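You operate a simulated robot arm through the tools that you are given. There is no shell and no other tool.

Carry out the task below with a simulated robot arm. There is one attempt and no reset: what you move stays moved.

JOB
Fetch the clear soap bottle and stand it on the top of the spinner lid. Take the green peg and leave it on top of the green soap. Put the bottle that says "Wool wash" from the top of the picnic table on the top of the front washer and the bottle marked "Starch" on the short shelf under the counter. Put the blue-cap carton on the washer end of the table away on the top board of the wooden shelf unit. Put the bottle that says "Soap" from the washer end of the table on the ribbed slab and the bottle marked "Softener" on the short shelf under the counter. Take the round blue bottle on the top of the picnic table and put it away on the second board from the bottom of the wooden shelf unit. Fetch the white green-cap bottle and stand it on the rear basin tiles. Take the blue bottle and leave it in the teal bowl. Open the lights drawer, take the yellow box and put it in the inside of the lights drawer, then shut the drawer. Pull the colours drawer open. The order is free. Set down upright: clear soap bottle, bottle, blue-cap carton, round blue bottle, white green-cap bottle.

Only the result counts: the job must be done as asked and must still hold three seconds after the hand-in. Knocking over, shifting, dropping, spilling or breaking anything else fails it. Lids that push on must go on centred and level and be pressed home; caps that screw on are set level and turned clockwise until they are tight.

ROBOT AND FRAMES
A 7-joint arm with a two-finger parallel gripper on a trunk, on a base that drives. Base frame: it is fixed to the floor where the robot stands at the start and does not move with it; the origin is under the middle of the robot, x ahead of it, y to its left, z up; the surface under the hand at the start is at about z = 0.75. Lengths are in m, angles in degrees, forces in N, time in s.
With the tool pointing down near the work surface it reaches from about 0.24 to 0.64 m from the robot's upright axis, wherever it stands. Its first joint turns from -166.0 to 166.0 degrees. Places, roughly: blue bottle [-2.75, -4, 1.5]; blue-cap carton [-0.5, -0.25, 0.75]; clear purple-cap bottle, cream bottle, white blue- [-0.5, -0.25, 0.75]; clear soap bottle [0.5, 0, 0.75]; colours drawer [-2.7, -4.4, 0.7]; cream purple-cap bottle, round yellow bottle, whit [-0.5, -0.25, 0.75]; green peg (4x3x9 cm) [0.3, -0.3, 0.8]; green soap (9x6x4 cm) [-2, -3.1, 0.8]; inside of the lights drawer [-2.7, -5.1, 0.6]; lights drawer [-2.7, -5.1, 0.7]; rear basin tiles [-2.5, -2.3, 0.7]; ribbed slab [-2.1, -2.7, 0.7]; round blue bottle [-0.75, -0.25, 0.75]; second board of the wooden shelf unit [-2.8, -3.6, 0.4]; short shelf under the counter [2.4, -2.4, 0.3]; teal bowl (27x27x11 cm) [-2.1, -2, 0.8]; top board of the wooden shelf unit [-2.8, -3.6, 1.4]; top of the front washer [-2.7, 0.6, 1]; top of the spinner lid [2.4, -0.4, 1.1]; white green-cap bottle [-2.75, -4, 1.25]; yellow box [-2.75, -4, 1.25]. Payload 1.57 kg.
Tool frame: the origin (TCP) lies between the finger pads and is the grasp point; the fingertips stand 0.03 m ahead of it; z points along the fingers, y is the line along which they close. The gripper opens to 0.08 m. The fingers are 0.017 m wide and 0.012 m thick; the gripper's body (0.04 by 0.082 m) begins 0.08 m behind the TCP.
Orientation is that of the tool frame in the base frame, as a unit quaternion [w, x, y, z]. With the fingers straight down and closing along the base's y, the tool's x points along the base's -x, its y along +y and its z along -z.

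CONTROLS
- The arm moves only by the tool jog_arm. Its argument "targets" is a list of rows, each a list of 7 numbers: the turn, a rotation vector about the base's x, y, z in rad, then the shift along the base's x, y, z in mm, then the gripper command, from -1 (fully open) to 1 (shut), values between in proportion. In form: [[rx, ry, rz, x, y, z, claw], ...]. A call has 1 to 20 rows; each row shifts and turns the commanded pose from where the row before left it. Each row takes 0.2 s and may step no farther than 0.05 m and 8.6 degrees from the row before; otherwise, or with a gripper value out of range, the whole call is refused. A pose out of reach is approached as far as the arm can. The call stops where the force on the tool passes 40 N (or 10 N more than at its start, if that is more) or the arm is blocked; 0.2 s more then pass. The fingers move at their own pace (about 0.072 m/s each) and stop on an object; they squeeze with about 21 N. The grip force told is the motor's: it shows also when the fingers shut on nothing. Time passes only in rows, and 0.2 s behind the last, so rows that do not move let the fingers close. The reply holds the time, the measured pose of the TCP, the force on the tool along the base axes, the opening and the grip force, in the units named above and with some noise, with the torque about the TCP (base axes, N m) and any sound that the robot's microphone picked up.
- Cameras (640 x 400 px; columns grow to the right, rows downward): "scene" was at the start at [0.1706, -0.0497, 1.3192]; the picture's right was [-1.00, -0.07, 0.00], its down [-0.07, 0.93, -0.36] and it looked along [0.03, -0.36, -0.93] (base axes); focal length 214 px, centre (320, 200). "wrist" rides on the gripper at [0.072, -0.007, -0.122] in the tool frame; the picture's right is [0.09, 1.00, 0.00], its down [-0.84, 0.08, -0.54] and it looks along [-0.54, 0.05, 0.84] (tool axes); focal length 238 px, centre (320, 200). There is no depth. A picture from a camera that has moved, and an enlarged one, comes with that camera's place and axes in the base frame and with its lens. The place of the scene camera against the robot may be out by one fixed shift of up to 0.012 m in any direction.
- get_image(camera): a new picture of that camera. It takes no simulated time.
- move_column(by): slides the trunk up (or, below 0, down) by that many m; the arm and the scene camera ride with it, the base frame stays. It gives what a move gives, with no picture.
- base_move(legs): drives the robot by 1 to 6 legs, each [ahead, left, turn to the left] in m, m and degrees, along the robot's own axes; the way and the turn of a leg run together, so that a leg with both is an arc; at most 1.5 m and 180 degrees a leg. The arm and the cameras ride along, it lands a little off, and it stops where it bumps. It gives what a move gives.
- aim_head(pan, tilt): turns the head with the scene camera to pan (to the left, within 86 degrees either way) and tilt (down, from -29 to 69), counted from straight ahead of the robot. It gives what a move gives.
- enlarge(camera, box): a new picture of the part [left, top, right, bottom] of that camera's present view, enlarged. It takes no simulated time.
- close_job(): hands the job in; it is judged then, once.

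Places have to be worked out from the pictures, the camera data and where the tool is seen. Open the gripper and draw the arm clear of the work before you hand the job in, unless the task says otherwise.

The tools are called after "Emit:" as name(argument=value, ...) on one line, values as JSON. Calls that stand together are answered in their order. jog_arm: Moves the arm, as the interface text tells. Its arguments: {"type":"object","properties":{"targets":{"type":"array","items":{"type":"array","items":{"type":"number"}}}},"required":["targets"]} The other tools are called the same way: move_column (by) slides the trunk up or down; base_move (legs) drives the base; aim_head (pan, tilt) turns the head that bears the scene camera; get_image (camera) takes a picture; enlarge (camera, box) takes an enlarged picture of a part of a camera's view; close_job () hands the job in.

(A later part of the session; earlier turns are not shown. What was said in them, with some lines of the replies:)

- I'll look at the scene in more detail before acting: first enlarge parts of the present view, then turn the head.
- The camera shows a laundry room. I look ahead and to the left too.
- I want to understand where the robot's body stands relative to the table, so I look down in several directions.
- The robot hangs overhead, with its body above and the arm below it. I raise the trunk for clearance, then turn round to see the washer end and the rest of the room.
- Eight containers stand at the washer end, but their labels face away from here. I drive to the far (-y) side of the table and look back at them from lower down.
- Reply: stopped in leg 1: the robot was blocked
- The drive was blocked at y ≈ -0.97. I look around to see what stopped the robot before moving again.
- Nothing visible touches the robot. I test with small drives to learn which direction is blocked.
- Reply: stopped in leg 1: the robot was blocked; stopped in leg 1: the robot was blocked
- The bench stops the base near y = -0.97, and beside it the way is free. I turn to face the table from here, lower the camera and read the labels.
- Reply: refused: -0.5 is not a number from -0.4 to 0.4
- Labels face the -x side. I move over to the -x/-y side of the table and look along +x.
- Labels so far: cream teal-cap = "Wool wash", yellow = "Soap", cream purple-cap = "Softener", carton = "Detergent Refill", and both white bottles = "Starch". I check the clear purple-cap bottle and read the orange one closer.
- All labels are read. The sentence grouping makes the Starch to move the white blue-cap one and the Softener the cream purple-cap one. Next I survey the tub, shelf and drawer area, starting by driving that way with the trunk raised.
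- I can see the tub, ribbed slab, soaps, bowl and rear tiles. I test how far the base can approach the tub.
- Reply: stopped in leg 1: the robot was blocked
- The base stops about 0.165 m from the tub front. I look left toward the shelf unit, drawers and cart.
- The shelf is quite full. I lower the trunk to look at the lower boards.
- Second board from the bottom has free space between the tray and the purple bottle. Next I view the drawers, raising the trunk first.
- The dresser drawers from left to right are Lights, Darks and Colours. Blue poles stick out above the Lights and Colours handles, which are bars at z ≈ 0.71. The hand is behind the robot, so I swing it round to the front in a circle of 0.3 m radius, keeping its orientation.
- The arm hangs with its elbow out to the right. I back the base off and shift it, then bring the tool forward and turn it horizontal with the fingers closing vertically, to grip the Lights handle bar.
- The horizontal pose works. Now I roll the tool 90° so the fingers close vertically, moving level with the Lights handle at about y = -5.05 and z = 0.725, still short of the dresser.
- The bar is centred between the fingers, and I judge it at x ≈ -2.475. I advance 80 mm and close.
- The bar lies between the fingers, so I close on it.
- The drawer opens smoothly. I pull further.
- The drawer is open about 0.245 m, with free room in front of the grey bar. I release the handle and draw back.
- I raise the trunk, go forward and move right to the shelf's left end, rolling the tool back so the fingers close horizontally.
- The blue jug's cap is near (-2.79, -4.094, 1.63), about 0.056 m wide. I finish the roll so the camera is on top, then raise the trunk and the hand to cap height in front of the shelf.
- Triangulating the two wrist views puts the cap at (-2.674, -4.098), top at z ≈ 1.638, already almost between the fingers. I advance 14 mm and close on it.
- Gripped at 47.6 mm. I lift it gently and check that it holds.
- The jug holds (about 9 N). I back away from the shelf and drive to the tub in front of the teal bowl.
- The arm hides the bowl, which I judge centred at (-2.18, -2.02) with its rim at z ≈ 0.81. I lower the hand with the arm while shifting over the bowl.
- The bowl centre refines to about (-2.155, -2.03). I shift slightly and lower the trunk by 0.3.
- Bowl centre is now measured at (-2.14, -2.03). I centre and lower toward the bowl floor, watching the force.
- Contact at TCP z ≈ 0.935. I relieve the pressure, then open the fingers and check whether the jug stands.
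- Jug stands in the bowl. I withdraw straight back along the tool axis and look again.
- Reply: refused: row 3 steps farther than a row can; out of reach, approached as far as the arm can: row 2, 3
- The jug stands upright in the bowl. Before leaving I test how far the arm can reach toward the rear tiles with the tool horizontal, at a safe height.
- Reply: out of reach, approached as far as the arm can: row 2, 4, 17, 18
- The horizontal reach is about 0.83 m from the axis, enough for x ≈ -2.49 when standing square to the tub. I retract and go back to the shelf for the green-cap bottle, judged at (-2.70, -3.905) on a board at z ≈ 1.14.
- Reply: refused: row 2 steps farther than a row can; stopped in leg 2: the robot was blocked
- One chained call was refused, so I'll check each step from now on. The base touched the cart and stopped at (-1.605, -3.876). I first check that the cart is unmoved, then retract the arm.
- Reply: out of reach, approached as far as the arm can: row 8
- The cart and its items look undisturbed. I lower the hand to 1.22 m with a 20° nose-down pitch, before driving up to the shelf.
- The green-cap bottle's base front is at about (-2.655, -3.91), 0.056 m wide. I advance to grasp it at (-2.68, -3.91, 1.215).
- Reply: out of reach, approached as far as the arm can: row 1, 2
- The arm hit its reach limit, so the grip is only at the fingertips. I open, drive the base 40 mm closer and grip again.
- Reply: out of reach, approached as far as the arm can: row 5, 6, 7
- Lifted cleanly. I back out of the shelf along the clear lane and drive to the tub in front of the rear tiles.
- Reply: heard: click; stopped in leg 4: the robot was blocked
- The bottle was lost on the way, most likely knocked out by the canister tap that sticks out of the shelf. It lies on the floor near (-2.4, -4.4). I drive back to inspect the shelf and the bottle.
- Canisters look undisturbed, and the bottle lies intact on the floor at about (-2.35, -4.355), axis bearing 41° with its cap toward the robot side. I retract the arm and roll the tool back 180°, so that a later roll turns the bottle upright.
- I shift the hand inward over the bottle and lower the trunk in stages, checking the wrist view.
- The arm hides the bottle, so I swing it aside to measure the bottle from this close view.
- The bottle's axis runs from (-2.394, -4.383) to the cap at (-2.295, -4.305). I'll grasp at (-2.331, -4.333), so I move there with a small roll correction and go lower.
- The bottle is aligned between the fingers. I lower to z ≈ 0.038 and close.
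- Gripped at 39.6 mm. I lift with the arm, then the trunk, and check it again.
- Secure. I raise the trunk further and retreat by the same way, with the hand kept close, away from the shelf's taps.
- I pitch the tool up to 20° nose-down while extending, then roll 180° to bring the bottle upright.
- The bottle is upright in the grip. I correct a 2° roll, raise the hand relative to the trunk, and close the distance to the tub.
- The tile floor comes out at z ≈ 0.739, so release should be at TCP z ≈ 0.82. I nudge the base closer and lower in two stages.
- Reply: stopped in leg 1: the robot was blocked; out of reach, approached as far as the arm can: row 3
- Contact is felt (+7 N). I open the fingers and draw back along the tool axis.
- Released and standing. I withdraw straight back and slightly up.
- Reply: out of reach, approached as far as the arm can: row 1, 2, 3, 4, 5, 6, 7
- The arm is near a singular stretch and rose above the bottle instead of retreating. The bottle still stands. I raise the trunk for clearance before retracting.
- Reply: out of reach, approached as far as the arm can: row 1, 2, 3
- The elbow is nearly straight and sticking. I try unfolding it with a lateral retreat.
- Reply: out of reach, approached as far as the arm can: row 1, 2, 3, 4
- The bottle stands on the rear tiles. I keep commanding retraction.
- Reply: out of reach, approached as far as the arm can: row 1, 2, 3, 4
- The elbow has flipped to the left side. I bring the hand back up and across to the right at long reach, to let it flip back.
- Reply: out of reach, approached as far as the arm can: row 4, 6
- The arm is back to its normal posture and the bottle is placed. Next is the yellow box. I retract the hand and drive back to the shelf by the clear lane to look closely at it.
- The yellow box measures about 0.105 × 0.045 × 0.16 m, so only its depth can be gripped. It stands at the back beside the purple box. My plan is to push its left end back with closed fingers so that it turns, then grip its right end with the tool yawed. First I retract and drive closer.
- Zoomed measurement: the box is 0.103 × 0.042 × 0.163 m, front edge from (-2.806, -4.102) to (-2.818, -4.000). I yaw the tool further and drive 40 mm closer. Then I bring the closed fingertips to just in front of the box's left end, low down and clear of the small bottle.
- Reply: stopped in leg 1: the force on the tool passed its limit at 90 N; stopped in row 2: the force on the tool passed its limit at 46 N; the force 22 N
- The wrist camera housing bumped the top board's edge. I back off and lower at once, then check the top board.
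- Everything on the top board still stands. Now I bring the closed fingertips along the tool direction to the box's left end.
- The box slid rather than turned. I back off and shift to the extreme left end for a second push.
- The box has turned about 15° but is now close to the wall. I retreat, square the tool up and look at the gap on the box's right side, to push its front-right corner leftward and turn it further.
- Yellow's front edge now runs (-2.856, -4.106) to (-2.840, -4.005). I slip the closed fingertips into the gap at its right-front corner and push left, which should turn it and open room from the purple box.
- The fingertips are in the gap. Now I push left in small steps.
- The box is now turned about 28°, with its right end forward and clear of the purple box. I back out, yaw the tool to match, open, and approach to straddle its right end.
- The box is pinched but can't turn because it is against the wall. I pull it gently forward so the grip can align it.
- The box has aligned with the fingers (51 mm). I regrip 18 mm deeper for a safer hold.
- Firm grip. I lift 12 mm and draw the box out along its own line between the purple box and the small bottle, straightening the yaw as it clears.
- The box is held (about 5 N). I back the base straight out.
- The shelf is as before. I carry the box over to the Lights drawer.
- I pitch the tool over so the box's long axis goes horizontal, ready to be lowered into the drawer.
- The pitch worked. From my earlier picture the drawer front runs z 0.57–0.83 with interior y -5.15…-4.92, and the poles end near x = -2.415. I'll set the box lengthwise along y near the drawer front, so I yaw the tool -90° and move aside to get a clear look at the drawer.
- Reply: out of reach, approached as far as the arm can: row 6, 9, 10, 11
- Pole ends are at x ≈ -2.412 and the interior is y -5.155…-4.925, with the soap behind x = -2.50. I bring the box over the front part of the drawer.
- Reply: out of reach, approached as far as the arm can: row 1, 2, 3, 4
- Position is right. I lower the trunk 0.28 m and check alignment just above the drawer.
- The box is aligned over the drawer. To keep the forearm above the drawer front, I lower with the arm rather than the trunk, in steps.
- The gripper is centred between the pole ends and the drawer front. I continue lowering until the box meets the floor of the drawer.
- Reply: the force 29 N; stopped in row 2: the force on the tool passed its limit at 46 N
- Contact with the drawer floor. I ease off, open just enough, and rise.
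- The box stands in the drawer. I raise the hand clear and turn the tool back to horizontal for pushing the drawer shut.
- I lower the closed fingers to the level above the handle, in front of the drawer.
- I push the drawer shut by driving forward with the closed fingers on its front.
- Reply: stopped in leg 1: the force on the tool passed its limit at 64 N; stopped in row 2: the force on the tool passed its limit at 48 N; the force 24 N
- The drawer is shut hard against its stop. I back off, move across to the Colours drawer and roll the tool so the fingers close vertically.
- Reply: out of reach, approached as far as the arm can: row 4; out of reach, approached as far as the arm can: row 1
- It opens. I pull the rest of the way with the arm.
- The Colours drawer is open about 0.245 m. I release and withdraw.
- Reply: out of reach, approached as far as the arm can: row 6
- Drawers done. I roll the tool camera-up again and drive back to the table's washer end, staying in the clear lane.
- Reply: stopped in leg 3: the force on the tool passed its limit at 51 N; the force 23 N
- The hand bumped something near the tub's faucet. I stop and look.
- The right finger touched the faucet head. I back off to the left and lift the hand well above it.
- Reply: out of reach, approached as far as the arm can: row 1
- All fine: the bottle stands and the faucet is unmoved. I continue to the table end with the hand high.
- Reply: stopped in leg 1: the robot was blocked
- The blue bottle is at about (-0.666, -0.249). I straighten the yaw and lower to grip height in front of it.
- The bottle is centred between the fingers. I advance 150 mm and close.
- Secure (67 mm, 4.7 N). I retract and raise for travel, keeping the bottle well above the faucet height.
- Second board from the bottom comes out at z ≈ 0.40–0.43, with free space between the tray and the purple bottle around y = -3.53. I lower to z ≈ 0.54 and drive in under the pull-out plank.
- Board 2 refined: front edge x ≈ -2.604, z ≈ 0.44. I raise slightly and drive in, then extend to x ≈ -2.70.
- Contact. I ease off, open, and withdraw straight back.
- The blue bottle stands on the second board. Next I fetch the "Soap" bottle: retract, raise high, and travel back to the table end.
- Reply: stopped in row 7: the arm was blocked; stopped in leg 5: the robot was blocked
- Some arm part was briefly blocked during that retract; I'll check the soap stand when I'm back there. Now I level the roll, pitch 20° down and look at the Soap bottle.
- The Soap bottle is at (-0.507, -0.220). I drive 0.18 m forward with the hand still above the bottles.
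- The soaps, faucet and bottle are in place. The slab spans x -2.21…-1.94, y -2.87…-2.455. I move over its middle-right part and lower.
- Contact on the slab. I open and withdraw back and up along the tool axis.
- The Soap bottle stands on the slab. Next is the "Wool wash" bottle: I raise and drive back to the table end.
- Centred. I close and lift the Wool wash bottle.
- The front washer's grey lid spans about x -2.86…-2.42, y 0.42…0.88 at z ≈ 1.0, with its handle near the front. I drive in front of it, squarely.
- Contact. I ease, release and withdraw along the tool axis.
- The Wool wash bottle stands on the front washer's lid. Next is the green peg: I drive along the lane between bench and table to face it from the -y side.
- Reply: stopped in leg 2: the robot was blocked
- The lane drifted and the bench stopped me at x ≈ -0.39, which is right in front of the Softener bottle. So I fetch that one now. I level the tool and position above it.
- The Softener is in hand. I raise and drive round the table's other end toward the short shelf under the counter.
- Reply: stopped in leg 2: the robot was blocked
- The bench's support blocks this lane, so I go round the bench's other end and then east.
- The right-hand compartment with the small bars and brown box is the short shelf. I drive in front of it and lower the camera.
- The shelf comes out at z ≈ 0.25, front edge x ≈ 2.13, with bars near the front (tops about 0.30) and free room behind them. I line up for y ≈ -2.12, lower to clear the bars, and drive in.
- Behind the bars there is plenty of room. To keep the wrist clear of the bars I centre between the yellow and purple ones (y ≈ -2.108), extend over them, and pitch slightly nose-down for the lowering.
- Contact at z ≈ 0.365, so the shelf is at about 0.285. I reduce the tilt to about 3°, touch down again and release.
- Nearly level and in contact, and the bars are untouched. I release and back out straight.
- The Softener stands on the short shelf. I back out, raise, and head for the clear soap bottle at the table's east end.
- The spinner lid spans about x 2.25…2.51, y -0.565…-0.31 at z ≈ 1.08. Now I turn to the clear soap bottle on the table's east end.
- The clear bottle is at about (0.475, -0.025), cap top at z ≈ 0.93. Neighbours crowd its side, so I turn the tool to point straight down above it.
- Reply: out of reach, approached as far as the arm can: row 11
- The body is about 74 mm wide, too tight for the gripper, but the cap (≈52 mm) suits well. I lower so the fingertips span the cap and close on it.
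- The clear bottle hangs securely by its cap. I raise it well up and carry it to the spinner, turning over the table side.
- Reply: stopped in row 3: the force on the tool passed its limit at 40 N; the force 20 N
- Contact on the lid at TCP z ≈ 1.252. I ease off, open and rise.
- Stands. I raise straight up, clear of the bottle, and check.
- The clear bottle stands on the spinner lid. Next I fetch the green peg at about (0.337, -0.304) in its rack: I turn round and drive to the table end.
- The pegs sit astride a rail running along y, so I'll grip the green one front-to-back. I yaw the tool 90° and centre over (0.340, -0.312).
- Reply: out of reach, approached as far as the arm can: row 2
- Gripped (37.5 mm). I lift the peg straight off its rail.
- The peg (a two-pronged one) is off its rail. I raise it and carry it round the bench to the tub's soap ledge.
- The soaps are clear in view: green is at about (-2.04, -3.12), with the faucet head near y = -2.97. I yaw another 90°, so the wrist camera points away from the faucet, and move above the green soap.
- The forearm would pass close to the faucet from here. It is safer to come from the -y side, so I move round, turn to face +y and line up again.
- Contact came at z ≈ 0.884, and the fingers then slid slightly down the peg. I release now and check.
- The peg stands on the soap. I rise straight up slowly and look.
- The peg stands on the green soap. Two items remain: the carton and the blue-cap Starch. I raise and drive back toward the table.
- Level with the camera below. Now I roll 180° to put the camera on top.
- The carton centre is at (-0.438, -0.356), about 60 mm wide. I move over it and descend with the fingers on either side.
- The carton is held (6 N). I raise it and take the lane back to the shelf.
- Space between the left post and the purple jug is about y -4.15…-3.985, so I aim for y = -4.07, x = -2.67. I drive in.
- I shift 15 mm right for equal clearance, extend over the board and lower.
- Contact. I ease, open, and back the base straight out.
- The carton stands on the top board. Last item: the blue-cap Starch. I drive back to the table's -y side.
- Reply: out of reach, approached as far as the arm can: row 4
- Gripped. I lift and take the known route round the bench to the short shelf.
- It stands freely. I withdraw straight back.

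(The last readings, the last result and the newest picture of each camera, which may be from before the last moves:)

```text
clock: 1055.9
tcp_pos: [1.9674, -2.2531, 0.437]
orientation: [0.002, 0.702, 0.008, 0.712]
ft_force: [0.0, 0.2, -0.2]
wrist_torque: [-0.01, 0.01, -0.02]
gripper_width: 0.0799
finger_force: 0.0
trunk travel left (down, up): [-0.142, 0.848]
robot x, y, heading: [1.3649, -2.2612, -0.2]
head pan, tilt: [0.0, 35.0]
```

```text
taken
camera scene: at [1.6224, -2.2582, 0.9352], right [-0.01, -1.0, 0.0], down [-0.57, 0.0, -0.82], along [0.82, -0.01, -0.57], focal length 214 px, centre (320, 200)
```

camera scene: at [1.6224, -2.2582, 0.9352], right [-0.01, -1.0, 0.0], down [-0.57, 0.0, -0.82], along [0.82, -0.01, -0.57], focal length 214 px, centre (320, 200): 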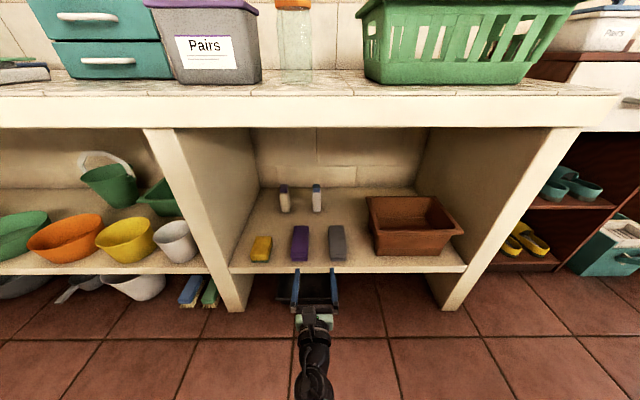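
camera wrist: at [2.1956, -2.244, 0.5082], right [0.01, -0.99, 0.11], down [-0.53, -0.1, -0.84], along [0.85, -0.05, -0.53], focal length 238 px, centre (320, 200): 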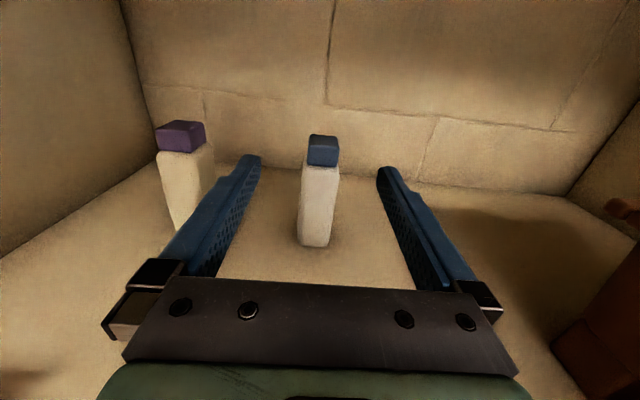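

Both bottles stand on the short shelf. Before handing in, I raise and check the other placements from a distance: the spinner first, then the tub and shelves.

Emit:
move_column(by=0.4)

Emit:
move_column(by=0.4)

Emit:
base_move(legs=[[0, 0.75, 0]])

Emit:
aim_head(pan=45, tilt=25)

Emit:
get_image(camera="scene")

```text
clock: 1059.8
tcp_pos: [1.9659, -2.2527, 0.8375]
orientation: [0.002, 0.703, 0.007, 0.712]
ft_force: [0.9, 0.6, -0.7]
wrist_torque: [0.02, -0.01, 0.01]
gripper_width: 0.0799
finger_force: 0.1
trunk travel left (down, up): [-0.542, 0.448]
robot x, y, heading: [1.3679, -2.2626, -0.5]
head pan, tilt: [0.0, 35.0]
```

```text
clock: 1063.6
tcp_pos: [1.9662, -2.2528, 1.2377]
orientation: [0.002, 0.702, 0.008, 0.712]
ft_force: [0.1, -0.4, 0.6]
wrist_torque: [0.03, -0.04, 0.02]
gripper_width: 0.08
finger_force: 0.0
trunk travel left (down, up): [-0.942, 0.048]
robot x, y, heading: [1.3695, -2.262, -0.1]
head pan, tilt: [0.0, 35.0]
```

```text
clock: 1067.7
tcp_pos: [1.9675, -1.489, 1.2378]
orientation: [-0.003, 0.702, 0.012, 0.712]
ft_force: [0.4, 0.2, -0.8]
wrist_torque: [-0.03, -0.01, -0.01]
gripper_width: 0.08
finger_force: 0.0
trunk travel left (down, up): [-0.942, 0.048]
robot x, y, heading: [1.3674, -1.5112, 0.4]
head pan, tilt: [0.0, 35.0]
```

```text
clock: 1068.8
tcp_pos: [1.9671, -1.4898, 1.2381]
orientation: [-0.003, 0.702, 0.012, 0.712]
ft_force: [0.8, -0.8, 0.1]
wrist_torque: [-0.01, 0.0, -0.01]
gripper_width: 0.0799
finger_force: 0.0
trunk travel left (down, up): [-0.942, 0.048]
robot x, y, heading: [1.3637, -1.5068, 0.4]
head pan, tilt: [45.0, 25.0]
```

```text
taken
camera scene: at [1.5997, -1.4346, 1.751], right [0.71, -0.7, 0.0], down [-0.3, -0.3, -0.91], along [0.64, 0.64, -0.42], focal length 214 px, centre (320, 200)
```

scene: 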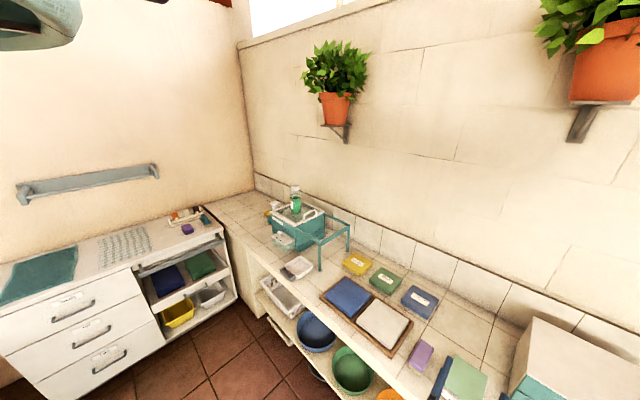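

The clear bottle stands on the spinner lid. Now I turn west to look at the tub, washer and shelves.

Emit:
base_move(legs=[[0, 0, 180], [0.9, 0, 0]])

Emit:
aim_head(pan=15, tilt=12)

Emit:
get_image(camera="scene")

Emit:
enlarge(camera="scene", box=[180, 120, 400, 260])

```text
clock: 1081.0
tcp_pos: [-0.1361, -1.5543, 1.2379]
orientation: [0.712, 0.016, -0.702, 0.007]
ft_force: [-0.3, -0.5, 0.8]
wrist_torque: [0.0, -0.01, 0.0]
gripper_width: 0.0799
finger_force: 0.1
trunk travel left (down, up): [-0.942, 0.048]
robot x, y, heading: [0.4619, -1.5299, -179.0]
head pan, tilt: [45.0, 25.0]
```

```text
clock: 1081.9
tcp_pos: [-0.1366, -1.5536, 1.2372]
orientation: [0.712, 0.016, -0.702, 0.007]
ft_force: [0.5, 0.0, 0.5]
wrist_torque: [0.04, -0.01, 0.04]
gripper_width: 0.0799
finger_force: 0.1
trunk travel left (down, up): [-0.942, 0.048]
robot x, y, heading: [0.4577, -1.5281, -178.7]
head pan, tilt: [15.0, 12.0]
```

```text
taken
camera scene: at [0.1989, -1.5513, 1.7721], right [-0.28, 0.96, 0.0], down [0.2, 0.06, -0.98], along [-0.94, -0.27, -0.21], focal length 214 px, centre (320, 200)
```

scene: 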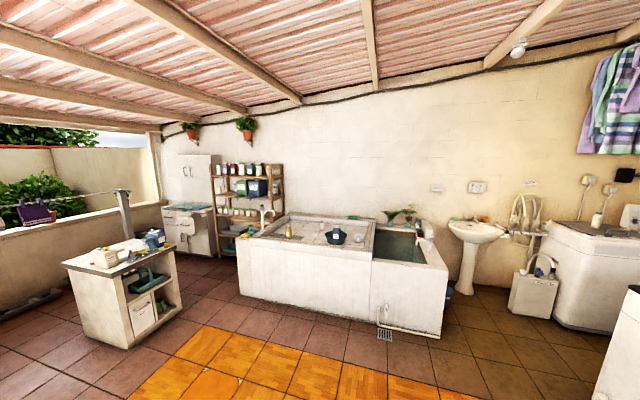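

```text
2.86 times, centred on (290, 190) of scene
camera zoom: at [0.1989, -1.5513, 1.7721], right [-0.28, 0.96, 0.0], down [0.2, 0.06, -0.98], along [-0.94, -0.27, -0.21], focal length 613 px, centre (406, 229)
```

zoom: 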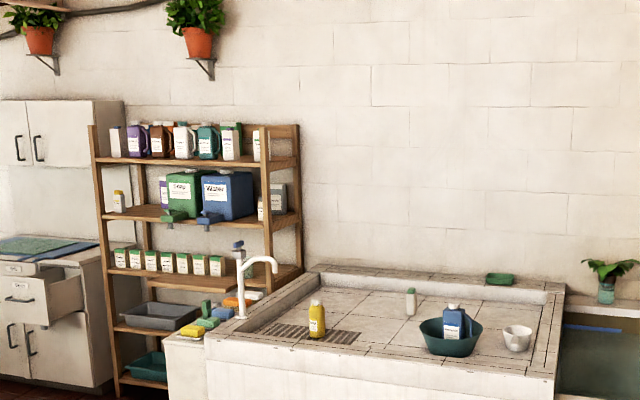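

Everything is in place: carton, jug in the bowl, green-cap bottle, Soap, peg on the soap, and the Colours drawer open. The gripper is open and clear, so I hand the job in.

Emit:
close_job()

```text
The job is handed in.
```

I handed the job in with every item placed and the gripper open and clear. I don't have the judge's verdict.

| Item | Where it is now |
|---|---|
| Clear soap bottle | Standing on the spinner lid |
| Green peg | Standing upright on the green soap |
| "Wool wash" bottle | Standing on the front washer's lid |
| "Starch" (white, blue cap) and "Softener" (cream, purple cap) | Standing on the short shelf under the counter |
| Blue-cap carton | Standing at the left end of the top board |
| "Soap" bottle | Standing on the ribbed slab |
| Round blue bottle | Standing on the second board from the bottom |
| White green-cap bottle | Standing on the rear basin tiles, at about x = -2.50 |
| Blue bottle (the blue "Detergent" jug) | Upright in the teal bowl |
| Yellow box | On its long edge inside the lights drawer, which is shut |
| Colours drawer | Pulled open about 0.25 m |

In my final look I saw everything except the round blue bottle and the inside of the shut lights drawer. I checked both right after placing them.

Some things may affect the result:

- **Duplicate labels:** two bottles say "Starch" and two say "Softener". I chose by the groupings in the place list and left the other two, the orange-cap "Starch" and the clear purple-cap "Softener", where they were.
- **Dropped bottle:** the white green-cap bottle was knocked out of the grip on the way to the tub and fell to the floor. It looked intact, and I picked it up and stood it on the tiles.
- **Bumps:** the hand bumped the shelf's top board and the tub's faucet, and the base touched the cart. The arm was also blocked once near the soap stand. Nothing I could see had moved.
- **Yellow box:** I had to push it round on its board to get a grip, with its neighbours close on both sides. I saw no contact with them.
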